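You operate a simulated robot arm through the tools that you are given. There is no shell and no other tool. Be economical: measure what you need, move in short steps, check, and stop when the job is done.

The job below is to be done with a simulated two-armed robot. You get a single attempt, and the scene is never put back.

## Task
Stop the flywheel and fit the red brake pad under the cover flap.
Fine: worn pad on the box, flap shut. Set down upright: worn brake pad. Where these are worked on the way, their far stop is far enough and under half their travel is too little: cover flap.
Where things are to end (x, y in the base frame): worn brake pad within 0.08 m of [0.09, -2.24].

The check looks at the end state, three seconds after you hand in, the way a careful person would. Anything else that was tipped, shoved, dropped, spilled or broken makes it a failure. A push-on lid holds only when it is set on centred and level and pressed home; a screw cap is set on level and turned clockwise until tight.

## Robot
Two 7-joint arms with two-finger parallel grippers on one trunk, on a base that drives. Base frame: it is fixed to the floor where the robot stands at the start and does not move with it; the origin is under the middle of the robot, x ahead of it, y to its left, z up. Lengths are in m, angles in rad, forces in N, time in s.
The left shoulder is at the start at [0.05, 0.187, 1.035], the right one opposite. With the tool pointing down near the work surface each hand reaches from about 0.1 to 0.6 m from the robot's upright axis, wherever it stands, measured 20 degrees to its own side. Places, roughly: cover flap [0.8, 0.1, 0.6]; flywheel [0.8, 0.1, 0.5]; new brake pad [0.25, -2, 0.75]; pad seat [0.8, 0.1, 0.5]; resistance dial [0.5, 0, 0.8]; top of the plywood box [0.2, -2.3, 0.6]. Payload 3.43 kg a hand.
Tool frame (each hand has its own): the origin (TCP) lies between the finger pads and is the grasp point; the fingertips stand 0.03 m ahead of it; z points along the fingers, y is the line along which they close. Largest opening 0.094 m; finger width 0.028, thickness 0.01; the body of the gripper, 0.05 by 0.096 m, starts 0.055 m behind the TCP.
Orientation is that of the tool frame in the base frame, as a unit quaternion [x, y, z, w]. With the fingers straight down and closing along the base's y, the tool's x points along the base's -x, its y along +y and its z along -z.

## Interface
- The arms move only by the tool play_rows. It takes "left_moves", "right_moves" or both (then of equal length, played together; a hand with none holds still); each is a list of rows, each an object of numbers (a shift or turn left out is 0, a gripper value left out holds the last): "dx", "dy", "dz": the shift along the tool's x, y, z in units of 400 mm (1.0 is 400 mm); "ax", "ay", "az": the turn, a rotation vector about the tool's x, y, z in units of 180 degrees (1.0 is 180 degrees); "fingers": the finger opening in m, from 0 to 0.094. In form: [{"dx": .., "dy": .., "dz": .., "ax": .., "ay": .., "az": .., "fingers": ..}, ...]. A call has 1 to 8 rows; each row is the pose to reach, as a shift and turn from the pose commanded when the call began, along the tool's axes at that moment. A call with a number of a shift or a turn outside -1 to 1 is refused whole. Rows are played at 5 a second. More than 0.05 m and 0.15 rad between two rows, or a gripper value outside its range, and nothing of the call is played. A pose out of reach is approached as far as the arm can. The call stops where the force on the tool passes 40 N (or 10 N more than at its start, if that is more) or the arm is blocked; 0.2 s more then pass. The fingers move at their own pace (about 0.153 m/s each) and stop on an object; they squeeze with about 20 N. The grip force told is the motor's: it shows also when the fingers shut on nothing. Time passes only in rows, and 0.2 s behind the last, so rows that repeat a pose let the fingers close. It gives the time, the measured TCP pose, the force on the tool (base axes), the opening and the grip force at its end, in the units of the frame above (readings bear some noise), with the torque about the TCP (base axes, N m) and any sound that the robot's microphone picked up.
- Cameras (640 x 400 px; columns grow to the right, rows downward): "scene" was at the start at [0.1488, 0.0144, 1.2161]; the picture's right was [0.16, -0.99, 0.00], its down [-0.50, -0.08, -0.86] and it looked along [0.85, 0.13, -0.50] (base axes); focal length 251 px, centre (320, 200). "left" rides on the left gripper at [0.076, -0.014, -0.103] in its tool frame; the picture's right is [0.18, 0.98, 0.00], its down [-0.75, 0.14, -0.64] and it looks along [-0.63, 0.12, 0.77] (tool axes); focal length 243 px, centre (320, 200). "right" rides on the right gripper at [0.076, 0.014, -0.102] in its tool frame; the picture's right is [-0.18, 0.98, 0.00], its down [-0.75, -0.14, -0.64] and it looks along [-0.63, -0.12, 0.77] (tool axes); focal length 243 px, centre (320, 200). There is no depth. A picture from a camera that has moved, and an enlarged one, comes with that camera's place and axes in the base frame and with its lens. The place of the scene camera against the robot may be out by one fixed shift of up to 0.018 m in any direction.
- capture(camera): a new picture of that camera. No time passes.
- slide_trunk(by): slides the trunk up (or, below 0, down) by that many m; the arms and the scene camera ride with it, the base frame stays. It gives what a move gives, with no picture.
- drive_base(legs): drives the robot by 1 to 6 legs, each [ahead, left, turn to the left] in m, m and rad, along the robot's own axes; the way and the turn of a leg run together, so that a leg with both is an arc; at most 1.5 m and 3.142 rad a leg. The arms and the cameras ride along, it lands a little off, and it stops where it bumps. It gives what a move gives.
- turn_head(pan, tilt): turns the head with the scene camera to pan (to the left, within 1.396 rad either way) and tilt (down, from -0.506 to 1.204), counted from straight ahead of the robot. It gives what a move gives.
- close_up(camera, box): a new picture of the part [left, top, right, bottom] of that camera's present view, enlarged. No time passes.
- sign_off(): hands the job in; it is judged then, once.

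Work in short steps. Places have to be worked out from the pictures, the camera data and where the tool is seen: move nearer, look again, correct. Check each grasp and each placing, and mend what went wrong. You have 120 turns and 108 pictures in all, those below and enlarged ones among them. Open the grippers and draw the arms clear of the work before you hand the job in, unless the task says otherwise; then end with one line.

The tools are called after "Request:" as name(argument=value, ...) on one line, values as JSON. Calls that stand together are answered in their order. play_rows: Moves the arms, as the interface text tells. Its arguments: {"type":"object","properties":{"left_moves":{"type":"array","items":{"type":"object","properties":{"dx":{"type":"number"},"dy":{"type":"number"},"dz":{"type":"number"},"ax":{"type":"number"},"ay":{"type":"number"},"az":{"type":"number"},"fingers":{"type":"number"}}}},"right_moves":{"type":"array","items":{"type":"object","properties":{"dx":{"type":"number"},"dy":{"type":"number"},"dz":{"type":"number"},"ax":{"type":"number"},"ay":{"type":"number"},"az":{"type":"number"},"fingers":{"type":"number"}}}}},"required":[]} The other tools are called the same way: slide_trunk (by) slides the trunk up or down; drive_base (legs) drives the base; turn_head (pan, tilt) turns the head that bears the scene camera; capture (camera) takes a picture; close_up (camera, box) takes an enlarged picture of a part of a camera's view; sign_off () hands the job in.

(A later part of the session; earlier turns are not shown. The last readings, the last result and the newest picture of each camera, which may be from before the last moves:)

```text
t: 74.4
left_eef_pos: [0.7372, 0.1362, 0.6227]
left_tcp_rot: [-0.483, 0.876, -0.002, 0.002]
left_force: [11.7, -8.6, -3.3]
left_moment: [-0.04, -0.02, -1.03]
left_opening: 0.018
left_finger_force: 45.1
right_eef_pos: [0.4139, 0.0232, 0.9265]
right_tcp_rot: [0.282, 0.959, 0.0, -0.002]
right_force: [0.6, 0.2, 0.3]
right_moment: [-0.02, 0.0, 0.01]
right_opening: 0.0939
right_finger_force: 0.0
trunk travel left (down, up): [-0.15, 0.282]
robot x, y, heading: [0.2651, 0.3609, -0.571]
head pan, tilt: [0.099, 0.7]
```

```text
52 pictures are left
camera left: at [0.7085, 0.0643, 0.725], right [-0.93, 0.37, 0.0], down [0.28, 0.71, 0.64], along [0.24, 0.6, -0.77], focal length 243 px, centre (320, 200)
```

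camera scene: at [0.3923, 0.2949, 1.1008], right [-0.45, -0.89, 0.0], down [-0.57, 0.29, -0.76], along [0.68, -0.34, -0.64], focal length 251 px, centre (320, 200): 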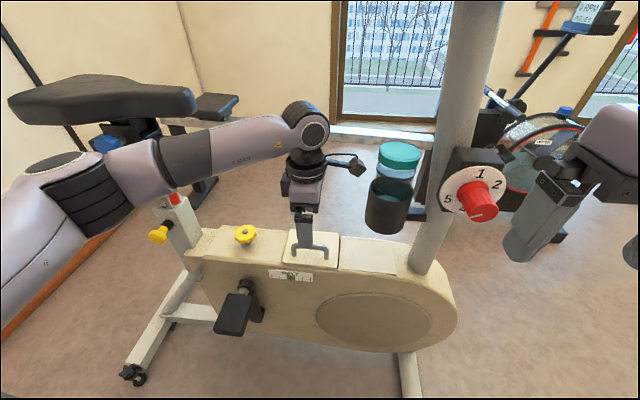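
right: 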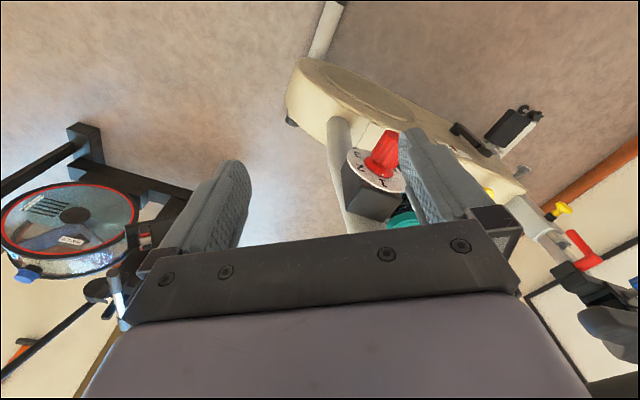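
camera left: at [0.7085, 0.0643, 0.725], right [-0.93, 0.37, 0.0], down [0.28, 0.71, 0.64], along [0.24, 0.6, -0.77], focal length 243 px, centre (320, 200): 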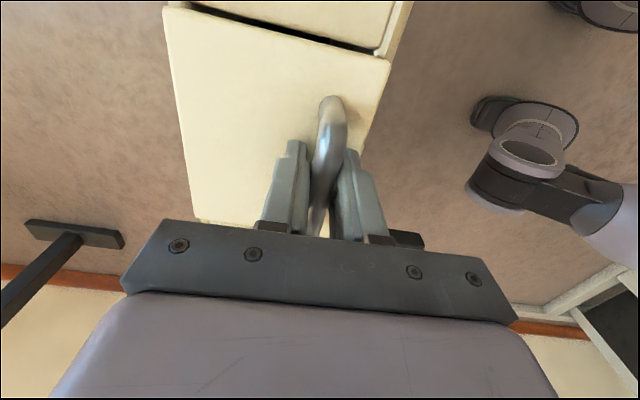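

Bar gripped. Lift along an arc about a far-edge hinge (~0.08 ahead, at z≈0.58), cautiously up to ~24°.

Request:
play_rows(left_moves=[{"dy": -0.007, "dz": -0.014}, {"dy": -0.0147, "dz": -0.0278}, {"dy": -0.0245, "dz": -0.0407}, {"dy": -0.0345, "dz": -0.0522}, {"dy": -0.046, "dz": -0.063}, {"dy": -0.0572, "dz": -0.0738}])

Request:
capture(camera="left")

Request:
close_up(camera="scene", box=[230, 170, 390, 270])

```text
t: 75.8
left_eef_pos: [0.7543, 0.1243, 0.6556]
left_tcp_rot: [-0.483, 0.876, 0.0, 0.0]
left_force: [-18.7, 20.1, 21.3]
left_moment: [-0.22, 0.53, -1.0]
left_opening: 0.0184
left_finger_force: 44.7
right_eef_pos: [0.4109, 0.0237, 0.9268]
right_tcp_rot: [0.282, 0.959, -0.001, 0.0]
right_force: [-1.0, 0.4, 0.8]
right_moment: [0.02, 0.0, 0.03]
right_opening: 0.0939
right_finger_force: 0.0
trunk travel left (down, up): [-0.15, 0.282]
robot x, y, heading: [0.2673, 0.3628, -0.566]
head pan, tilt: [0.099, 0.7]
```

```text
51 pictures are left
camera left: at [0.7247, 0.0534, 0.7577], right [-0.93, 0.37, 0.0], down [0.28, 0.71, 0.64], along [0.24, 0.6, -0.77], focal length 243 px, centre (320, 200)
```

left: 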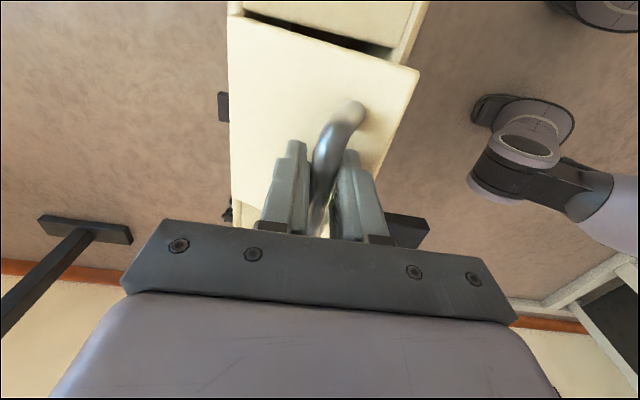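

```text
4.00 times, centred on (310, 220) of scene
camera zoom: at [0.39, 0.2968, 1.1016], right [-0.45, -0.89, 0.0], down [-0.57, 0.29, -0.77], along [0.68, -0.35, -0.64], focal length 1002 px, centre (360, 120)
```

zoom: 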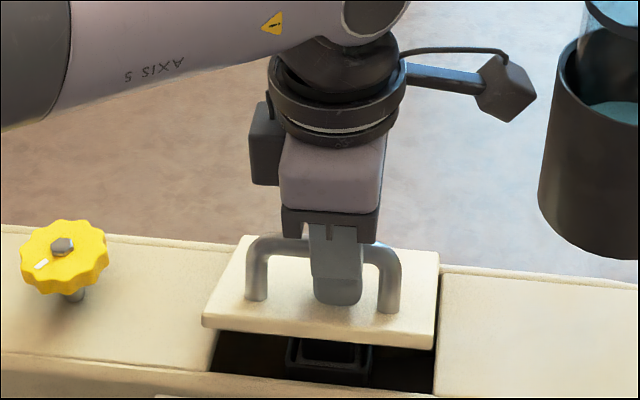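

Hinge at the far edge confirmed, and the pad seat shows below. The force says my radius is slightly small; I continue the arc with a larger radius.

Request:
play_rows(left_moves=[{"dy": -0.0, "dz": -0.02}, {"dy": -0.0135, "dz": -0.043}, {"dy": -0.029, "dz": -0.053}, {"dy": -0.045, "dz": -0.062}, {"dy": -0.062, "dz": -0.07}, {"dy": -0.0787, "dz": -0.076}])

Request:
close_up(camera="scene", box=[230, 150, 390, 270])

```text
t: 77.2
left_eef_pos: [0.7816, 0.1054, 0.6836]
left_tcp_rot: [-0.483, 0.876, -0.001, -0.001]
left_force: [-9.8, -0.2, 9.4]
left_moment: [-0.43, 0.72, -1.24]
left_opening: 0.0141
left_finger_force: 44.8
right_eef_pos: [0.4128, 0.0229, 0.9264]
right_tcp_rot: [0.282, 0.959, 0.0, 0.0]
right_force: [0.0, 1.2, -0.3]
right_moment: [-0.01, -0.02, -0.02]
right_opening: 0.0941
right_finger_force: 0.2
trunk travel left (down, up): [-0.15, 0.282]
robot x, y, heading: [0.2708, 0.3674, -0.566]
head pan, tilt: [0.099, 0.7]
```

```text
3.33 times, centred on (310, 210) of scene
camera zoom: at [0.3912, 0.2953, 1.1012], right [-0.45, -0.89, 0.0], down [-0.57, 0.29, -0.77], along [0.68, -0.35, -0.64], focal length 835 px, centre (353, 167)
```

zoom: 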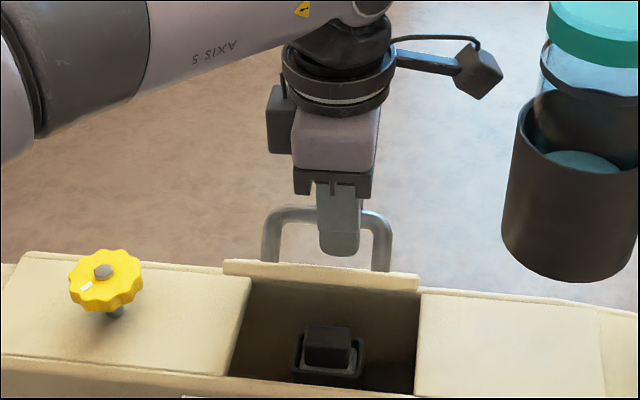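

Flap ~60° open; the worn pad's dark holder sits in the seat below. Continue over the top.

Request:
play_rows(left_moves=[{"dy": -0.018, "dz": 0.0}, {"dy": -0.036, "dz": 0.0}, {"dy": -0.054, "dz": 0.004}, {"dy": -0.072, "dz": 0.01}, {"dy": -0.09, "dz": 0.018}])

Request:
close_up(camera="scene", box=[230, 150, 390, 270])

Request:
capture(camera="left")

```text
t: 77.9
left_eef_pos: [0.7997, 0.0952, 0.6889]
left_tcp_rot: [-0.481, 0.877, -0.007, 0.001]
left_force: [-0.6, 5.9, 17.9]
left_moment: [0.14, 0.1, -1.36]
left_opening: 0.0143
left_finger_force: 44.8
right_eef_pos: [0.4131, 0.0233, 0.9276]
right_tcp_rot: [0.281, 0.96, 0.0, -0.001]
right_force: [-0.5, 0.0, 0.5]
right_moment: [0.01, -0.01, 0.02]
right_opening: 0.0939
right_finger_force: 0.0
trunk travel left (down, up): [-0.15, 0.282]
robot x, y, heading: [0.2645, 0.362, -0.57]
head pan, tilt: [0.099, 0.7]
stopped in row 3 (left hand): the force on the tool passed its limit (the readings are from after the stop); the commanded pose is now the measured one
```

```text
3.33 times, centred on (310, 210) of scene
camera zoom: at [0.391, 0.296, 1.101], right [-0.45, -0.89, 0.0], down [-0.57, 0.29, -0.77], along [0.68, -0.35, -0.64], focal length 835 px, centre (353, 167)
```

zoom: 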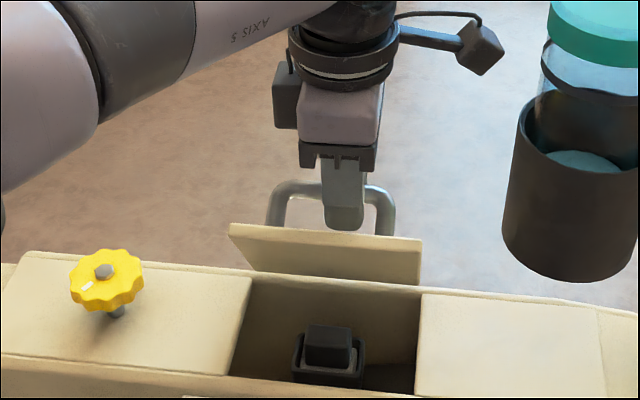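

```text
47 pictures are left
camera left: at [0.7687, 0.025, 0.792], right [-0.93, 0.37, -0.01], down [0.28, 0.72, 0.64], along [0.25, 0.59, -0.77], focal length 243 px, centre (320, 200)
```

left: 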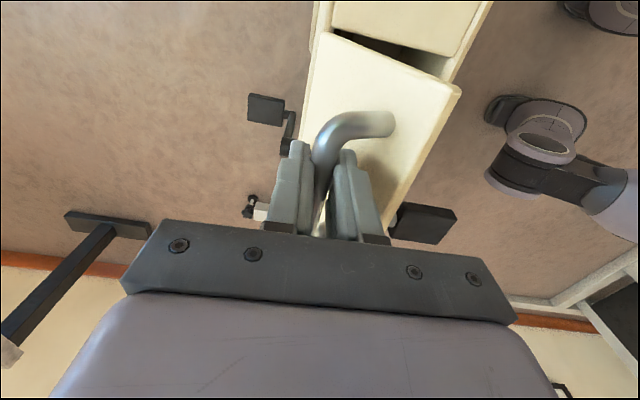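

Still ~65°. The push is upward on the tool, so I go slightly higher while moving ahead.

Request:
play_rows(left_moves=[{"dy": -0.01, "dz": -0.014}, {"dy": -0.025, "dz": -0.022}, {"dy": -0.04, "dz": -0.028}, {"dy": -0.055, "dz": -0.032}, {"dy": -0.07, "dz": -0.034}])

Request:
close_up(camera="scene", box=[230, 150, 390, 270])

```text
t: 79.2
left_eef_pos: [0.8073, 0.0913, 0.6922]
left_tcp_rot: [-0.476, 0.879, 0.0, -0.005]
left_force: [0.5, 0.0, -11.9]
left_moment: [0.02, -0.14, -1.39]
left_opening: 0.0138
left_finger_force: 45.1
left hand out of reach, approached as far as the arm can: row 3, 4, 5
right_eef_pos: [0.4112, 0.023, 0.9276]
right_tcp_rot: [0.283, 0.959, 0.002, -0.003]
right_force: [0.0, 0.0, 0.7]
right_moment: [-0.03, 0.01, 0.0]
right_opening: 0.0939
right_finger_force: 0.2
trunk travel left (down, up): [-0.15, 0.282]
robot x, y, heading: [0.2645, 0.364, -0.573]
head pan, tilt: [0.099, 0.7]
stopped in row 5 (left hand): the force on the tool passed its limit (the readings are from after the stop); the commanded pose is now the measured one
```

```text
3.33 times, centred on (310, 210) of scene
camera zoom: at [0.393, 0.2943, 1.1009], right [-0.45, -0.89, 0.0], down [-0.58, 0.29, -0.76], along [0.68, -0.35, -0.65], focal length 835 px, centre (353, 167)
```

zoom: 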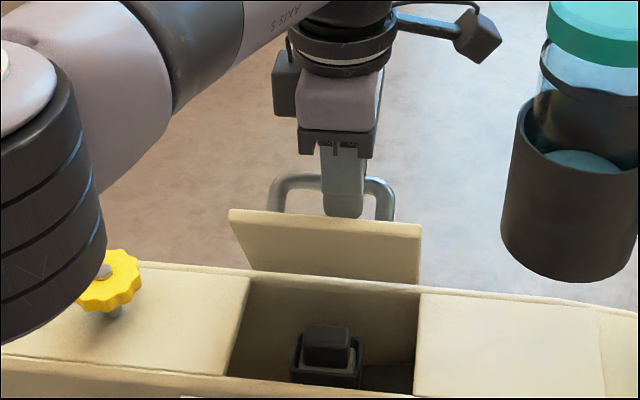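

The arm is at full stretch. I drive ahead 0.03 m while holding the handle, which pushes the flap on over.

Request:
drive_base(legs=[[0.03, 0, 0]])

Request:
close_up(camera="scene", box=[230, 150, 390, 270])

```text
t: 80.0
left_eef_pos: [0.8314, 0.0737, 0.6903]
left_tcp_rot: [-0.477, 0.879, 0.0, -0.006]
left_force: [-5.3, -0.4, -22.1]
left_moment: [-0.21, 0.06, -1.3]
left_opening: 0.014
left_finger_force: 44.9
right_eef_pos: [0.4385, 0.0063, 0.9268]
right_tcp_rot: [0.282, 0.959, 0.001, -0.003]
right_force: [-0.3, -0.2, -0.2]
right_moment: [-0.04, -0.03, -0.03]
right_opening: 0.094
right_finger_force: 0.2
trunk travel left (down, up): [-0.15, 0.282]
robot x, y, heading: [0.2898, 0.3467, -0.572]
head pan, tilt: [0.099, 0.7]
```

```text
3.33 times, centred on (310, 210) of scene
camera zoom: at [0.4187, 0.2777, 1.1004], right [-0.45, -0.89, 0.0], down [-0.58, 0.29, -0.76], along [0.68, -0.35, -0.65], focal length 835 px, centre (353, 167)
```

zoom: 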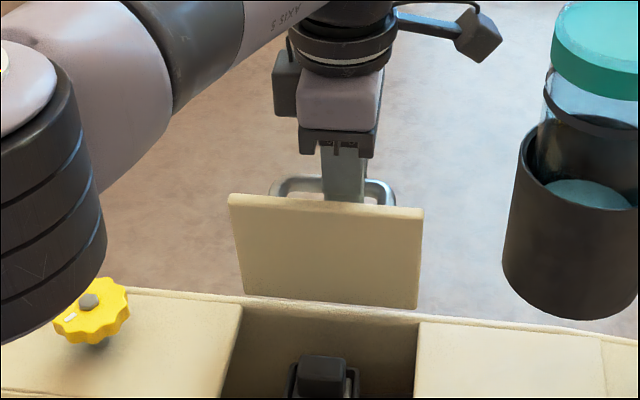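

Near vertical now. Lower the hand slightly to relieve the downward pull, then drive 0.03 m more.

Request:
play_rows(left_moves=[{"dz": 0.015}, {"dz": 0.03}])

Request:
drive_base(legs=[[0.035, 0, 0]])

Request:
close_up(camera="scene", box=[230, 150, 390, 270])

```text
t: 80.7
left_eef_pos: [0.8335, 0.0726, 0.6893]
left_tcp_rot: [-0.474, 0.88, -0.01, -0.001]
left_force: [3.8, 0.6, 10.3]
left_moment: [-0.22, 0.24, -1.38]
left_opening: 0.0138
left_finger_force: 44.4
right_eef_pos: [0.4371, 0.0057, 0.9279]
right_tcp_rot: [0.283, 0.959, 0.0, -0.001]
right_force: [0.7, 0.3, 0.3]
right_moment: [-0.01, 0.01, -0.01]
right_opening: 0.0941
right_finger_force: 0.0
trunk travel left (down, up): [-0.15, 0.282]
robot x, y, heading: [0.2921, 0.3454, -0.569]
head pan, tilt: [0.099, 0.7]
stopped in row 2 (left hand): the force on the tool passed its limit (the readings are from after the stop); the commanded pose is now the measured one
```

```text
t: 81.5
left_eef_pos: [0.8471, 0.0637, 0.6829]
left_tcp_rot: [-0.472, 0.882, 0.007, -0.009]
left_force: [-1.1, 4.6, 2.5]
left_moment: [-0.21, 0.25, -1.38]
left_opening: 0.0135
left_finger_force: 44.8
right_eef_pos: [0.4593, -0.0062, 0.9268]
right_tcp_rot: [0.281, 0.96, 0.001, -0.002]
right_force: [-0.1, 0.3, -0.3]
right_moment: [0.02, 0.0, 0.06]
right_opening: 0.0941
right_finger_force: 0.1
trunk travel left (down, up): [-0.15, 0.282]
robot x, y, heading: [0.3112, 0.3355, -0.569]
head pan, tilt: [0.099, 0.7]
stopped in leg 1: the force on the tool passed its limit (the readings are from after the stop); the commanded pose is now the measured one
```

```text
3.33 times, centred on (310, 210) of scene
camera zoom: at [0.4375, 0.2661, 1.1008], right [-0.45, -0.89, 0.0], down [-0.57, 0.29, -0.77], along [0.68, -0.35, -0.64], focal length 835 px, centre (353, 167)
```

zoom: 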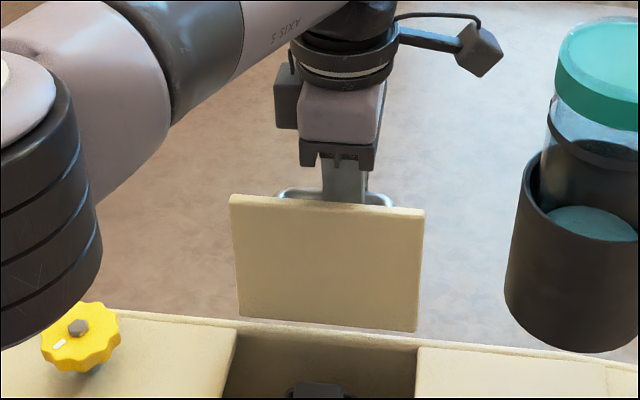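

The flap is around 90–95° and resisted further motion. I open the fingers slightly (staying around the bar) and see if it stays.

Request:
play_rows(left_moves=[{"fingers": 0.04}, {"fingers": 0.04}, {"fingers": 0.04}])

Request:
close_up(camera="left", box=[200, 0, 520, 200])

```text
t: 82.3
left_eef_pos: [0.8474, 0.0637, 0.6832]
left_tcp_rot: [-0.473, 0.881, 0.007, -0.01]
left_force: [-0.4, 0.5, 0.1]
left_moment: [-0.03, 0.02, -0.01]
left_opening: 0.0399
left_finger_force: 0.1
right_eef_pos: [0.458, -0.0058, 0.926]
right_tcp_rot: [0.282, 0.959, 0.001, -0.002]
right_force: [-0.3, -0.2, 0.2]
right_moment: [-0.02, 0.01, 0.01]
right_opening: 0.094
right_finger_force: 0.0
trunk travel left (down, up): [-0.15, 0.282]
robot x, y, heading: [0.3096, 0.3368, -0.567]
head pan, tilt: [0.099, 0.7]
```

```text
2.00 times, centred on (360, 100) of left
camera zoom: at [0.8191, -0.008, 0.7861], right [-0.92, 0.39, 0.02], down [0.31, 0.7, 0.64], along [0.23, 0.6, -0.77], focal length 485 px, centre (240, 400)
```

zoom: 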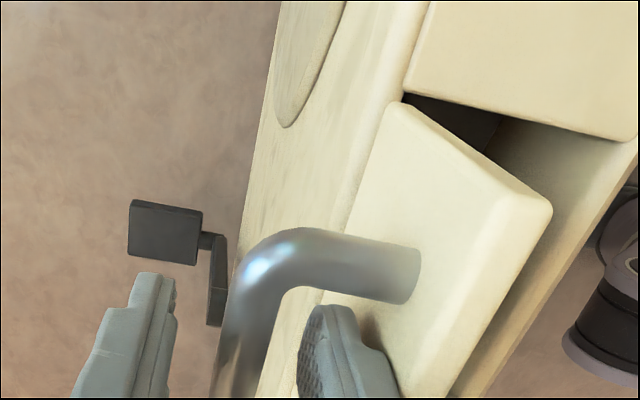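

No forces; lift the hand straight out and watch whether the flap stays.

Request:
play_rows(left_moves=[{"dz": -0.06}, {"dz": -0.12}, {"dz": -0.18}, {"dz": -0.24}])

Request:
capture(camera="scene")

```text
t: 83.3
left_eef_pos: [0.8496, 0.0624, 0.7771]
left_tcp_rot: [-0.474, 0.88, 0.006, -0.008]
left_force: [-0.3, 0.4, -0.2]
left_moment: [0.0, 0.01, -0.01]
left_opening: 0.0401
left_finger_force: 0.0
right_eef_pos: [0.458, -0.0068, 0.9267]
right_tcp_rot: [0.283, 0.959, 0.0, -0.002]
right_force: [-0.5, 0.2, -0.3]
right_moment: [-0.01, -0.01, -0.03]
right_opening: 0.0938
right_finger_force: 0.0
trunk travel left (down, up): [-0.15, 0.282]
robot x, y, heading: [0.3113, 0.3383, -0.568]
head pan, tilt: [0.099, 0.7]
```

```text
42 pictures are left
camera scene: at [0.4377, 0.2657, 1.1008], right [-0.45, -0.89, 0.0], down [-0.57, 0.29, -0.76], along [0.68, -0.35, -0.64], focal length 251 px, centre (320, 200)
```

scene: 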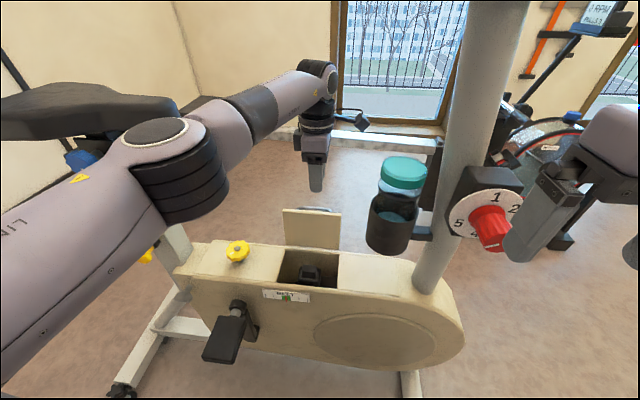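

The flap stays open. Move the left hand back over the seat opening at z≈0.74 and look.

Request:
play_rows(left_moves=[{"dy": 0.09}, {"dy": 0.18, "dx": -0.006}, {"dy": 0.273, "dx": -0.012}, {"dy": 0.273, "dx": -0.012, "dz": 0.05, "fingers": 0.07}, {"dy": 0.273, "dx": -0.012, "dz": 0.09, "fingers": 0.07}])

Request:
capture(camera="left")

Request:
close_up(camera="scene", box=[250, 220, 378, 300])

```text
t: 84.5
left_eef_pos: [0.7593, 0.1269, 0.7459]
left_tcp_rot: [-0.475, 0.88, 0.007, -0.009]
left_force: [-0.5, -0.5, 0.5]
left_moment: [0.0, 0.01, 0.03]
left_opening: 0.07
left_finger_force: 0.0
right_eef_pos: [0.4589, -0.0057, 0.9266]
right_tcp_rot: [0.282, 0.959, 0.001, -0.001]
right_force: [-0.1, 0.4, 0.1]
right_moment: [-0.01, 0.0, 0.0]
right_opening: 0.094
right_finger_force: 0.1
trunk travel left (down, up): [-0.15, 0.282]
robot x, y, heading: [0.3096, 0.3381, -0.565]
head pan, tilt: [0.099, 0.7]
```

```text
41 pictures are left
camera left: at [0.7325, 0.055, 0.8481], right [-0.92, 0.39, 0.02], down [0.31, 0.7, 0.64], along [0.23, 0.6, -0.77], focal length 243 px, centre (320, 200)
```

left: 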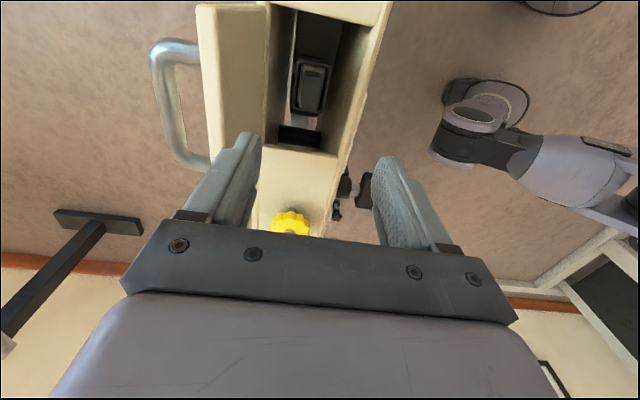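

```text
5.00 times, centred on (314, 260) of scene
camera zoom: at [0.4377, 0.2657, 1.1008], right [-0.45, -0.89, 0.0], down [-0.57, 0.29, -0.76], along [0.68, -0.35, -0.64], focal length 1253 px, centre (350, -100)
```

zoom: 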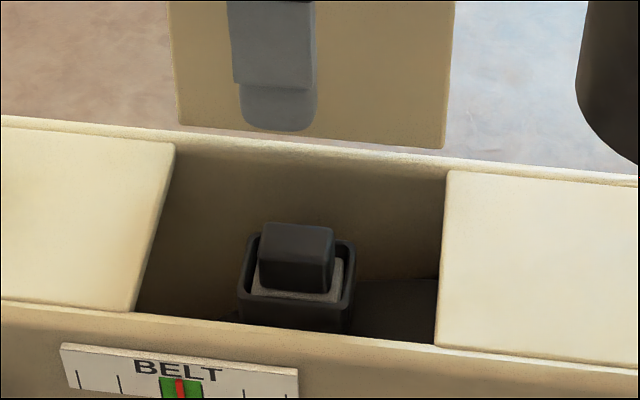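

The seat is an open box holding the worn pad (grey) with its dark grip block, nearly under the TCP. Level the tool, nudge 5 mm forward and descend to z≈0.64.

Request:
play_rows(left_moves=[{"dy": -0.012, "dz": 0.06, "ax": 0.0067, "ay": -0.0029, "az": -0.0057}, {"dy": -0.012, "dz": 0.14, "ax": 0.0067, "ay": -0.0029, "az": -0.0057}, {"dy": -0.012, "dz": 0.22, "ax": 0.0067, "ay": -0.0029, "az": -0.0057}, {"dy": -0.012, "dz": 0.265, "ax": 0.0067, "ay": -0.0029, "az": -0.0057}, {"dy": -0.012, "dz": 0.265, "ax": 0.0067, "ay": -0.0029, "az": -0.0057}])

Request:
capture(camera="left")

Request:
close_up(camera="scene", box=[250, 220, 378, 300])

```text
t: 85.7
left_eef_pos: [0.7624, 0.1235, 0.6392]
left_tcp_rot: [-0.481, 0.877, 0.0, 0.001]
left_force: [-0.4, 0.1, 0.9]
left_moment: [-0.02, 0.02, 0.0]
left_opening: 0.0699
left_finger_force: 0.0
right_eef_pos: [0.4584, -0.0066, 0.9263]
right_tcp_rot: [0.282, 0.959, 0.0, -0.002]
right_force: [0.7, 0.1, 0.2]
right_moment: [0.01, 0.0, -0.01]
right_opening: 0.0938
right_finger_force: 0.0
trunk travel left (down, up): [-0.15, 0.282]
robot x, y, heading: [0.3093, 0.3327, -0.56]
head pan, tilt: [0.099, 0.7]
```

```text
39 pictures are left
camera left: at [0.7325, 0.0529, 0.742], right [-0.93, 0.37, 0.0], down [0.28, 0.71, 0.64], along [0.24, 0.6, -0.77], focal length 243 px, centre (320, 200)
```

left: 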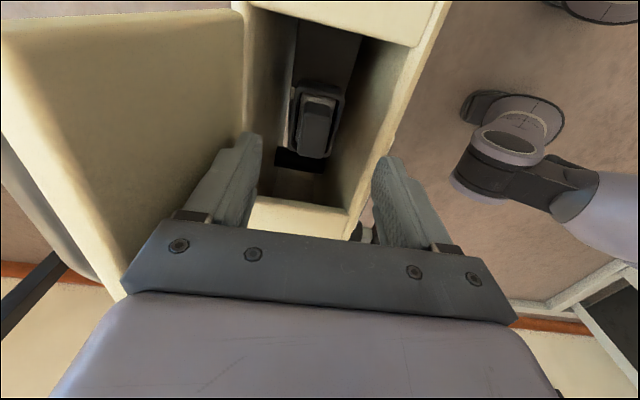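

```text
5.00 times, centred on (314, 260) of scene
camera zoom: at [0.4377, 0.2657, 1.1008], right [-0.45, -0.89, 0.0], down [-0.57, 0.29, -0.76], along [0.68, -0.35, -0.64], focal length 1253 px, centre (350, -100)
```

zoom: 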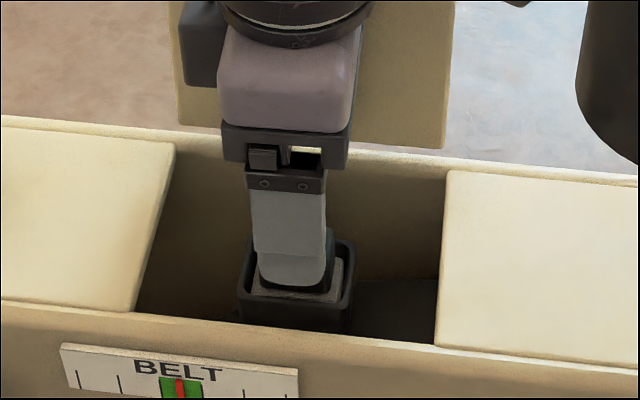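

Block top z≈0.54, width ≈0.03. The near wall is close, so I narrow the opening to 0.048, descend to TCP z≈0.552, and look.

Request:
play_rows(left_moves=[{"fingers": 0.048}, {"fingers": 0.048, "dz": 0.05}, {"fingers": 0.048, "dz": 0.12}, {"fingers": 0.048, "dz": 0.18}, {"fingers": 0.048, "dz": 0.218}, {"fingers": 0.048, "dz": 0.218}])

Request:
capture(camera="left")

```text
t: 87.1
left_eef_pos: [0.7622, 0.1229, 0.5526]
left_tcp_rot: [-0.482, 0.876, -0.001, 0.002]
left_force: [-0.6, 3.4, 13.8]
left_moment: [-0.04, -0.33, 0.03]
left_opening: 0.0472
left_finger_force: 0.1
right_eef_pos: [0.4575, -0.006, 0.9261]
right_tcp_rot: [0.282, 0.959, 0.001, -0.001]
right_force: [-0.7, -0.6, 0.6]
right_moment: [-0.01, -0.01, -0.01]
right_opening: 0.0942
right_finger_force: 0.1
trunk travel left (down, up): [-0.15, 0.282]
robot x, y, heading: [0.314, 0.3346, -0.567]
head pan, tilt: [0.099, 0.7]
```

```text
37 pictures are left
camera left: at [0.7325, 0.0524, 0.6551], right [-0.93, 0.37, 0.0], down [0.28, 0.71, 0.64], along [0.24, 0.6, -0.77], focal length 243 px, centre (320, 200)
```

left: 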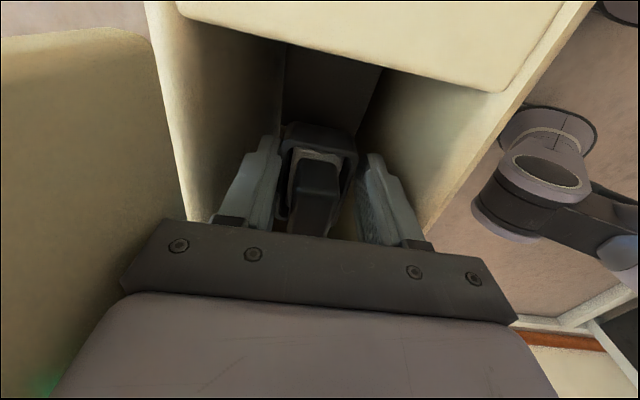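

Tips touched the seat rim lightly (14 N). Raise 3 mm and close on the block.

Request:
play_rows(left_moves=[{"dz": -0.01}, {"dz": -0.01, "fingers": 0.0}, {"dz": -0.01, "fingers": 0.0}, {"dz": -0.01, "fingers": 0.0}])

Request:
capture(camera="left")

```text
t: 88.0
left_eef_pos: [0.7652, 0.1215, 0.5538]
left_tcp_rot: [-0.482, 0.876, -0.004, 0.001]
left_force: [5.9, -8.5, -14.1]
left_moment: [-0.36, 0.48, -0.37]
left_opening: 0.0406
left_finger_force: 20.1
right_eef_pos: [0.4579, -0.0087, 0.9257]
right_tcp_rot: [0.283, 0.959, 0.002, -0.002]
right_force: [-0.5, 0.5, -0.8]
right_moment: [0.01, 0.01, -0.02]
right_opening: 0.0941
right_finger_force: 0.0
trunk travel left (down, up): [-0.15, 0.282]
robot x, y, heading: [0.3131, 0.3353, -0.571]
head pan, tilt: [0.099, 0.7]
stopped in row 4 (left hand): the force on the tool passed its limit (the readings are from after the stop); the commanded pose is now the measured one
```

```text
36 pictures are left
camera left: at [0.7346, 0.0515, 0.6557], right [-0.93, 0.37, -0.01], down [0.28, 0.72, 0.64], along [0.24, 0.59, -0.77], focal length 243 px, centre (320, 200)
```

left: 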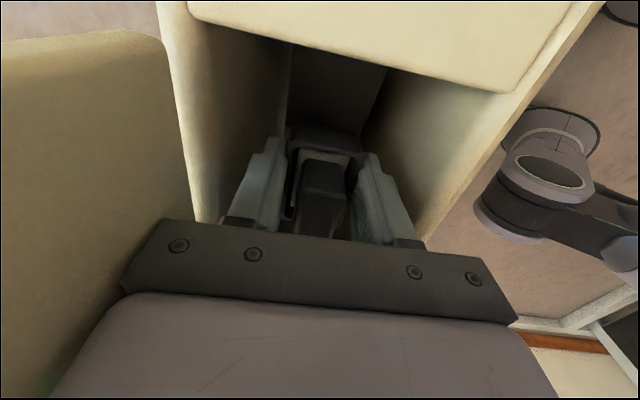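

The fingers squeezed the seat rim instead of the block. Open, raise 12 mm, and close again above the rim.

Request:
play_rows(left_moves=[{"fingers": 0.05}, {"fingers": 0.05}, {"dz": -0.02, "fingers": 0.05}, {"dz": -0.03, "fingers": 0.05}, {"dz": -0.03, "fingers": 0.0}, {"dz": -0.03, "fingers": 0.0}, {"dz": -0.03, "fingers": 0.0}])

Request:
capture(camera="left")

```text
t: 89.5
left_eef_pos: [0.7649, 0.1215, 0.5662]
left_tcp_rot: [-0.481, 0.877, -0.005, 0.002]
left_force: [3.6, -4.5, -5.1]
left_moment: [-0.02, 0.02, -0.91]
left_opening: 0.0404
left_finger_force: 45.5
right_eef_pos: [0.4584, -0.0077, 0.9264]
right_tcp_rot: [0.283, 0.959, 0.001, -0.003]
right_force: [0.3, 0.6, 0.2]
right_moment: [0.02, 0.0, 0.02]
right_opening: 0.0941
right_finger_force: 0.0
trunk travel left (down, up): [-0.15, 0.282]
robot x, y, heading: [0.3128, 0.3407, -0.567]
head pan, tilt: [0.099, 0.7]
```

```text
35 pictures are left
camera left: at [0.7343, 0.0511, 0.6691], right [-0.93, 0.37, -0.01], down [0.28, 0.71, 0.64], along [0.24, 0.59, -0.77], focal length 243 px, centre (320, 200)
```

left: 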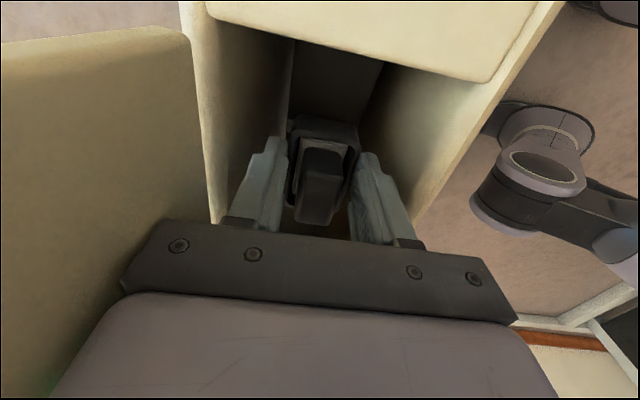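

Opening 0.040 at full grip—check with a zoom whether it is the block or the rim.

Request:
close_up(camera="left", box=[240, 100, 400, 240])

Request:
close_up(camera="scene", box=[250, 220, 378, 300])

```text
2.86 times, centred on (320, 170) of left
camera zoom: at [0.7343, 0.0511, 0.6691], right [-0.93, 0.37, -0.01], down [0.28, 0.71, 0.64], along [0.24, 0.59, -0.77], focal length 693 px, centre (320, 286)
```

zoom: 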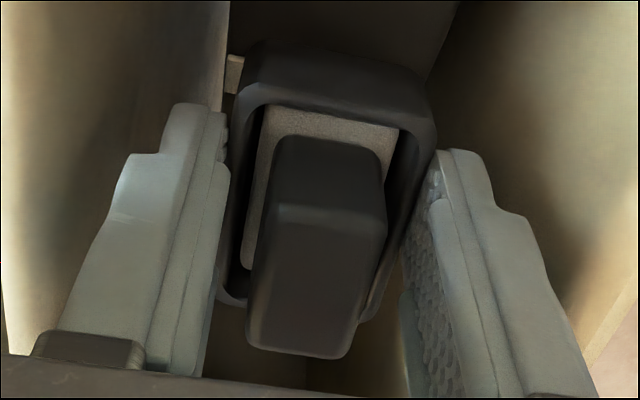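

```text
5.00 times, centred on (314, 260) of scene
camera zoom: at [0.4384, 0.2649, 1.1007], right [-0.45, -0.89, 0.0], down [-0.57, 0.29, -0.76], along [0.68, -0.35, -0.64], focal length 1253 px, centre (350, -100)
```

zoom: 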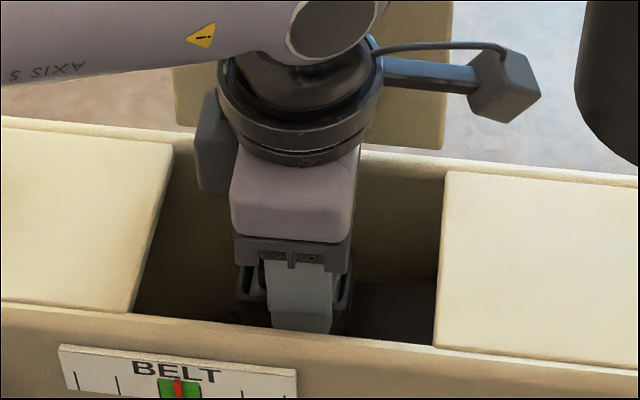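

The fingers are on the outer walls of the seat box; the block inside is ~0.026 wide. Raise another 13 mm and close again.

Request:
play_rows(left_moves=[{"fingers": 0.05}, {"fingers": 0.05}, {"dz": -0.02, "fingers": 0.05}, {"dz": -0.033, "fingers": 0.05}, {"dz": -0.033, "fingers": 0.0}, {"dz": -0.033, "fingers": 0.0}, {"dz": -0.033, "fingers": 0.0}])

Request:
close_up(camera="left", box=[240, 100, 400, 240])

```text
t: 91.2
left_eef_pos: [0.7638, 0.1226, 0.5809]
left_tcp_rot: [-0.482, 0.876, -0.004, 0.001]
left_force: [-0.7, 0.7, 0.2]
left_moment: [-0.03, 0.04, -0.02]
left_opening: 0.0212
left_finger_force: 19.8
right_eef_pos: [0.4587, -0.0068, 0.9259]
right_tcp_rot: [0.283, 0.959, 0.0, -0.001]
right_force: [0.8, 0.7, 0.7]
right_moment: [-0.03, -0.01, -0.02]
right_opening: 0.0938
right_finger_force: 0.0
trunk travel left (down, up): [-0.15, 0.282]
robot x, y, heading: [0.3108, 0.3342, -0.571]
head pan, tilt: [0.099, 0.7]
```

```text
2.86 times, centred on (320, 170) of left
camera zoom: at [0.7335, 0.0511, 0.6828], right [-0.93, 0.37, -0.01], down [0.28, 0.72, 0.64], along [0.24, 0.59, -0.77], focal length 693 px, centre (320, 286)
```

zoom: 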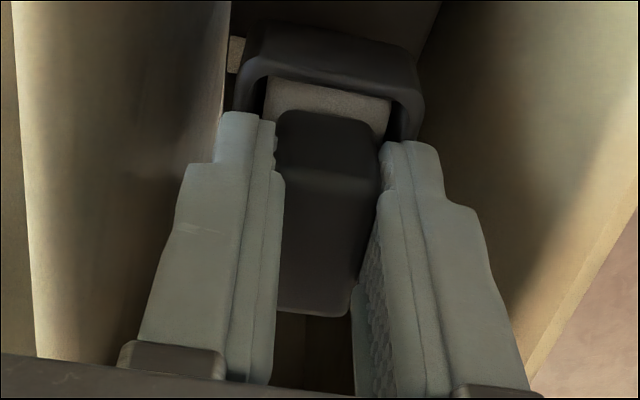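

Block gripped (0.021 wide). Record: seated grasp pose [0.764,0.1226,0.581]. Pull straight up.

Request:
play_rows(left_moves=[{"dz": -0.02, "fingers": 0.0}, {"dz": -0.05}, {"dz": -0.1}, {"dz": -0.2}, {"dz": -0.3}, {"dz": -0.4}, {"dz": -0.4}])

Request:
capture(camera="left")

Request:
capture(camera="scene")

```text
t: 92.8
left_eef_pos: [0.7631, 0.1237, 0.7402]
left_tcp_rot: [-0.482, 0.876, -0.005, 0.001]
left_force: [-0.3, 0.7, 0.3]
left_moment: [-0.03, -0.01, 0.0]
left_opening: 0.0208
left_finger_force: 19.5
right_eef_pos: [0.4586, -0.0068, 0.9258]
right_tcp_rot: [0.283, 0.959, 0.001, -0.002]
right_force: [-0.4, 0.7, -0.7]
right_moment: [0.01, 0.0, 0.01]
right_opening: 0.0942
right_finger_force: 0.0
trunk travel left (down, up): [-0.15, 0.282]
robot x, y, heading: [0.312, 0.3337, -0.571]
head pan, tilt: [0.099, 0.7]
```

```text
31 pictures are left
camera left: at [0.7339, 0.0534, 0.8444], right [-0.93, 0.37, -0.01], down [0.28, 0.72, 0.64], along [0.24, 0.59, -0.77], focal length 243 px, centre (320, 200)
```

left: 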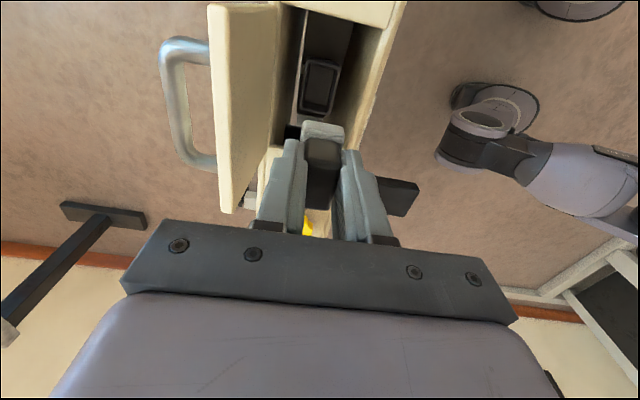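

```text
30 pictures are left
camera scene: at [0.438, 0.2652, 1.1008], right [-0.45, -0.89, 0.0], down [-0.57, 0.29, -0.76], along [0.68, -0.35, -0.64], focal length 251 px, centre (320, 200)
```

scene: 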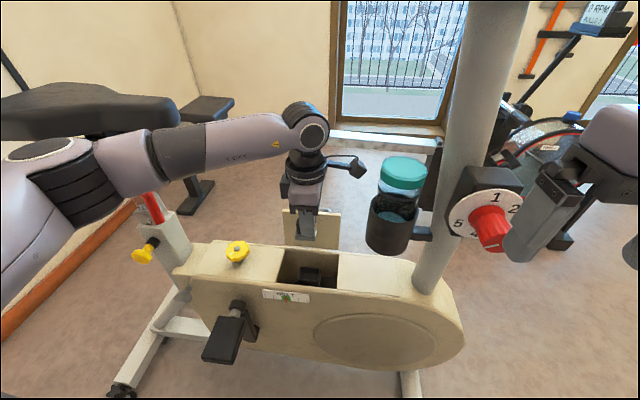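

The worn pad is out and the seat is empty; flap remains open. I retract the left hand with the pad before driving.

Request:
play_rows(left_moves=[{"dz": -0.06}, {"dy": 0.1, "dz": -0.1}, {"dy": 0.2, "dz": -0.1}, {"dy": 0.3, "dz": -0.1}, {"dy": 0.4, "dz": -0.1}, {"dy": 0.5, "dz": -0.1}, {"dy": 0.5, "dz": -0.1}])

Request:
drive_base(legs=[[-0.45, 0, 0]])

```text
t: 94.3
left_eef_pos: [0.5941, 0.2323, 0.7769]
left_tcp_rot: [-0.482, 0.876, -0.004, 0.001]
left_force: [0.1, 0.0, 0.0]
left_moment: [-0.02, 0.01, 0.02]
left_opening: 0.021
left_finger_force: 20.4
right_eef_pos: [0.458, -0.0068, 0.9271]
right_tcp_rot: [0.282, 0.959, 0.001, -0.002]
right_force: [0.0, 0.0, 0.1]
right_moment: [0.02, -0.02, -0.01]
right_opening: 0.0943
right_finger_force: 0.1
trunk travel left (down, up): [-0.15, 0.282]
robot x, y, heading: [0.311, 0.3338, -0.566]
head pan, tilt: [0.099, 0.7]
```

```text
t: 97.0
left_eef_pos: [0.2213, 0.4689, 0.7766]
left_tcp_rot: [-0.486, 0.874, -0.005, 0.002]
left_force: [0.2, -0.2, -0.8]
left_moment: [0.02, -0.02, 0.0]
left_opening: 0.0212
left_finger_force: 20.0
right_eef_pos: [0.0906, 0.2296, 0.9259]
right_tcp_rot: [0.276, 0.961, 0.002, -0.002]
right_force: [0.3, -1.2, 0.3]
right_moment: [0.02, 0.01, 0.0]
right_opening: 0.094
right_finger_force: 0.1
trunk travel left (down, up): [-0.15, 0.282]
robot x, y, heading: [-0.0608, 0.5672, -0.561]
head pan, tilt: [0.099, 0.7]
```

Now drive to a standoff in front of the box's right-hand side (two straight diagonal legs), with a small extra turn.

Request:
drive_base(legs=[[0.36, -1.13, 0], [0.36, -1.13, -0.03]])

Request:
turn_head(pan=0.1, tilt=0.5)

Request:
capture(camera="scene")

```text
t: 108.6
left_eef_pos: [-0.3424, -1.8244, 0.7766]
left_tcp_rot: [-0.484, 0.875, -0.004, 0.002]
left_force: [-0.4, 0.4, -0.6]
left_moment: [-0.02, -0.02, -0.01]
left_opening: 0.0209
left_finger_force: 19.9
right_eef_pos: [-0.4744, -2.0639, 0.926]
right_tcp_rot: [0.28, 0.96, 0.0, -0.002]
right_force: [0.6, 0.7, 0.4]
right_moment: [0.0, 0.0, 0.02]
right_opening: 0.094
right_finger_force: 0.1
trunk travel left (down, up): [-0.15, 0.282]
robot x, y, heading: [-0.6216, -1.725, -0.568]
head pan, tilt: [0.099, 0.7]
```

```text
t: 109.3
left_eef_pos: [-0.3418, -1.825, 0.7755]
left_tcp_rot: [-0.484, 0.875, -0.004, 0.001]
left_force: [-0.2, 0.8, -0.4]
left_moment: [0.01, 0.01, 0.02]
left_opening: 0.021
left_finger_force: 20.0
right_eef_pos: [-0.4751, -2.0628, 0.9267]
right_tcp_rot: [0.279, 0.96, 0.0, -0.003]
right_force: [0.7, 0.4, -0.5]
right_moment: [-0.03, -0.01, -0.01]
right_opening: 0.0941
right_finger_force: 0.0
trunk travel left (down, up): [-0.15, 0.282]
robot x, y, heading: [-0.6223, -1.7241, -0.567]
head pan, tilt: [0.099, 0.499]
```

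```text
29 pictures are left
camera scene: at [-0.4912, -1.794, 1.1185], right [-0.45, -0.89, 0.0], down [-0.43, 0.21, -0.88], along [0.78, -0.39, -0.48], focal length 251 px, centre (320, 200)
```

scene: 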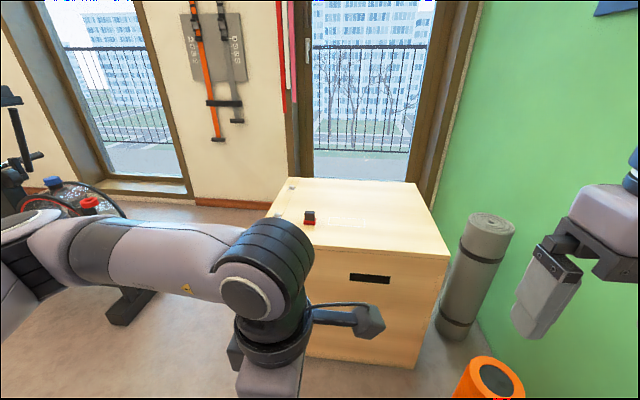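

New pad at ≈[0.19,-2.09]; worn-pad target is 0.88 ahead and 0.05 right. Drive ahead 0.36 and slightly right.

Request:
drive_base(legs=[[0.36, -0.03, 0]])

Request:
turn_head(pan=0.0, tilt=0.7)

Request:
capture(camera="scene")

```text
t: 111.7
left_eef_pos: [-0.0548, -2.0451, 0.777]
left_tcp_rot: [-0.481, 0.877, -0.005, 0.0]
left_force: [0.8, -0.2, -0.4]
left_moment: [0.0, -0.02, -0.01]
left_opening: 0.0209
left_finger_force: 20.2
right_eef_pos: [-0.1895, -2.2834, 0.9264]
right_tcp_rot: [0.283, 0.959, -0.001, -0.001]
right_force: [-0.1, -0.6, -0.2]
right_moment: [-0.01, 0.01, 0.02]
right_opening: 0.0939
right_finger_force: 0.1
trunk travel left (down, up): [-0.15, 0.282]
robot x, y, heading: [-0.3353, -1.9416, -0.571]
head pan, tilt: [0.099, 0.499]
```

```text
t: 112.4
left_eef_pos: [-0.0552, -2.0452, 0.7767]
left_tcp_rot: [-0.481, 0.877, -0.004, 0.001]
left_force: [0.4, 0.1, -0.3]
left_moment: [0.02, -0.02, -0.02]
left_opening: 0.021
left_finger_force: 19.8
right_eef_pos: [-0.1896, -2.2826, 0.9265]
right_tcp_rot: [0.283, 0.959, 0.0, -0.003]
right_force: [-0.9, 0.1, -0.2]
right_moment: [0.02, 0.0, 0.0]
right_opening: 0.0938
right_finger_force: 0.1
trunk travel left (down, up): [-0.15, 0.282]
robot x, y, heading: [-0.3325, -1.942, -0.57]
head pan, tilt: [0.0, 0.7]
```

```text
28 pictures are left
camera scene: at [-0.2138, -2.0182, 1.1009], right [-0.54, -0.84, 0.0], down [-0.54, 0.35, -0.77], along [0.64, -0.41, -0.64], focal length 251 px, centre (320, 200)
```

scene: 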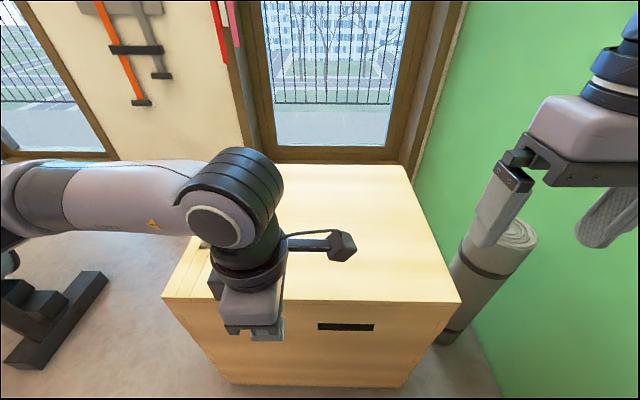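

Square to the box edge. Move the left hand (with worn pad) above [0.09,-2.24], staying at z≈0.777.

Request:
play_rows(left_moves=[{"dx": 0.036, "dy": -0.095}, {"dx": 0.072, "dy": -0.19}, {"dx": 0.108, "dy": -0.285}, {"dx": 0.143, "dy": -0.38}, {"dx": 0.179, "dy": -0.475}, {"dx": 0.215, "dy": -0.57}, {"dx": 0.215, "dy": -0.57}])

Request:
capture(camera="scene")

Request:
capture(camera="left")

```text
t: 114.0
left_eef_pos: [0.0909, -2.2413, 0.7789]
left_tcp_rot: [-0.481, 0.877, -0.004, 0.001]
left_force: [0.0, -0.2, -0.6]
left_moment: [-0.01, 0.02, -0.03]
left_opening: 0.021
left_finger_force: 19.6
right_eef_pos: [-0.1886, -2.2838, 0.9256]
right_tcp_rot: [0.283, 0.959, 0.0, -0.002]
right_force: [-0.4, 0.5, 0.2]
right_moment: [0.0, -0.02, -0.03]
right_opening: 0.0939
right_finger_force: 0.1
trunk travel left (down, up): [-0.15, 0.282]
robot x, y, heading: [-0.3376, -1.9452, -0.57]
head pan, tilt: [0.0, 0.7]
```

```text
27 pictures are left
camera scene: at [-0.2138, -2.0183, 1.1008], right [-0.54, -0.84, 0.0], down [-0.54, 0.35, -0.76], along [0.64, -0.41, -0.64], focal length 251 px, centre (320, 200)
```

scene: 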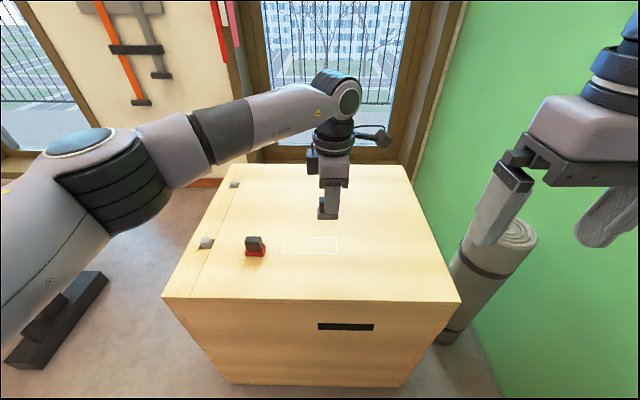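

```text
26 pictures are left
camera left: at [0.0619, -2.313, 0.8823], right [-0.93, 0.37, -0.01], down [0.28, 0.71, 0.64], along [0.25, 0.59, -0.77], focal length 243 px, centre (320, 200)
```

left: 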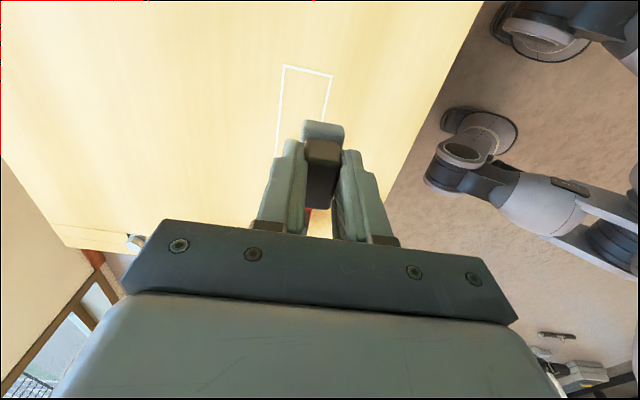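

The white outline on the box is the worn-pad place, close to the given point; I pick ≈[0.11,-2.224] (in both), and lower to z≈0.70 first.

Request:
play_rows(left_moves=[{"dx": -0.0625, "dy": -0.025}, {"dx": -0.0625, "dy": -0.025, "dz": 0.08}, {"dx": -0.0625, "dy": -0.025, "dz": 0.15}, {"dx": -0.0625, "dy": -0.025, "dz": 0.2}, {"dx": -0.0625, "dy": -0.025, "dz": 0.2}])

Request:
close_up(camera="scene", box=[220, 160, 380, 270])

```text
t: 115.2
left_eef_pos: [0.1154, -2.2257, 0.6975]
left_tcp_rot: [-0.481, 0.877, -0.004, 0.001]
left_force: [-0.3, 0.9, -0.1]
left_moment: [0.01, 0.0, 0.06]
left_opening: 0.0211
left_finger_force: 20.0
right_eef_pos: [-0.1894, -2.2816, 0.9262]
right_tcp_rot: [0.283, 0.959, 0.0, -0.002]
right_force: [-0.4, -0.5, 0.3]
right_moment: [0.01, 0.03, 0.06]
right_opening: 0.0939
right_finger_force: 0.0
trunk travel left (down, up): [-0.15, 0.282]
robot x, y, heading: [-0.3334, -1.9433, -0.569]
head pan, tilt: [0.0, 0.7]
```

```text
3.64 times, centred on (300, 215) of scene
camera zoom: at [-0.2138, -2.0182, 1.1008], right [-0.54, -0.84, 0.0], down [-0.54, 0.35, -0.76], along [0.64, -0.41, -0.64], focal length 911 px, centre (393, 146)
```

zoom: 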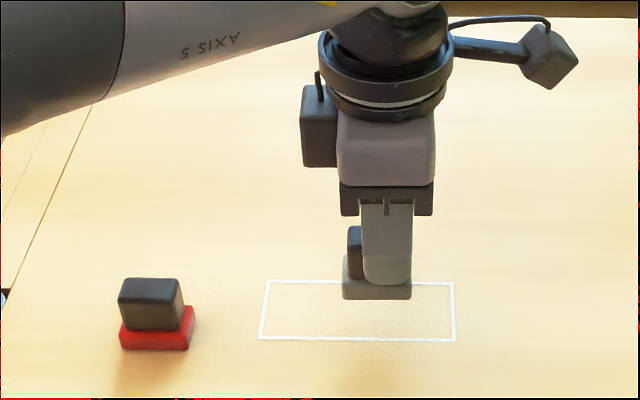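

Pad is level over the outline. Lower slowly until contact.

Request:
play_rows(left_moves=[{"dz": 0.02}, {"dz": 0.035}, {"dz": 0.05}, {"dz": 0.06}, {"dz": 0.07}, {"dz": 0.08}, {"dz": 0.09}, {"dz": 0.1}])

```text
t: 117.0
left_eef_pos: [0.1148, -2.2269, 0.6621]
left_tcp_rot: [-0.482, 0.876, -0.007, 0.001]
left_force: [0.7, 0.8, 18.8]
left_moment: [0.12, 0.05, 0.01]
left_opening: 0.0218
left_finger_force: 19.5
right_eef_pos: [-0.1902, -2.2817, 0.928]
right_tcp_rot: [0.282, 0.959, 0.0, -0.001]
right_force: [-0.4, 0.3, -0.1]
right_moment: [0.02, 0.0, -0.01]
right_opening: 0.0938
right_finger_force: 0.1
trunk travel left (down, up): [-0.15, 0.282]
robot x, y, heading: [-0.3306, -1.9403, -0.571]
head pan, tilt: [0.0, 0.7]
```

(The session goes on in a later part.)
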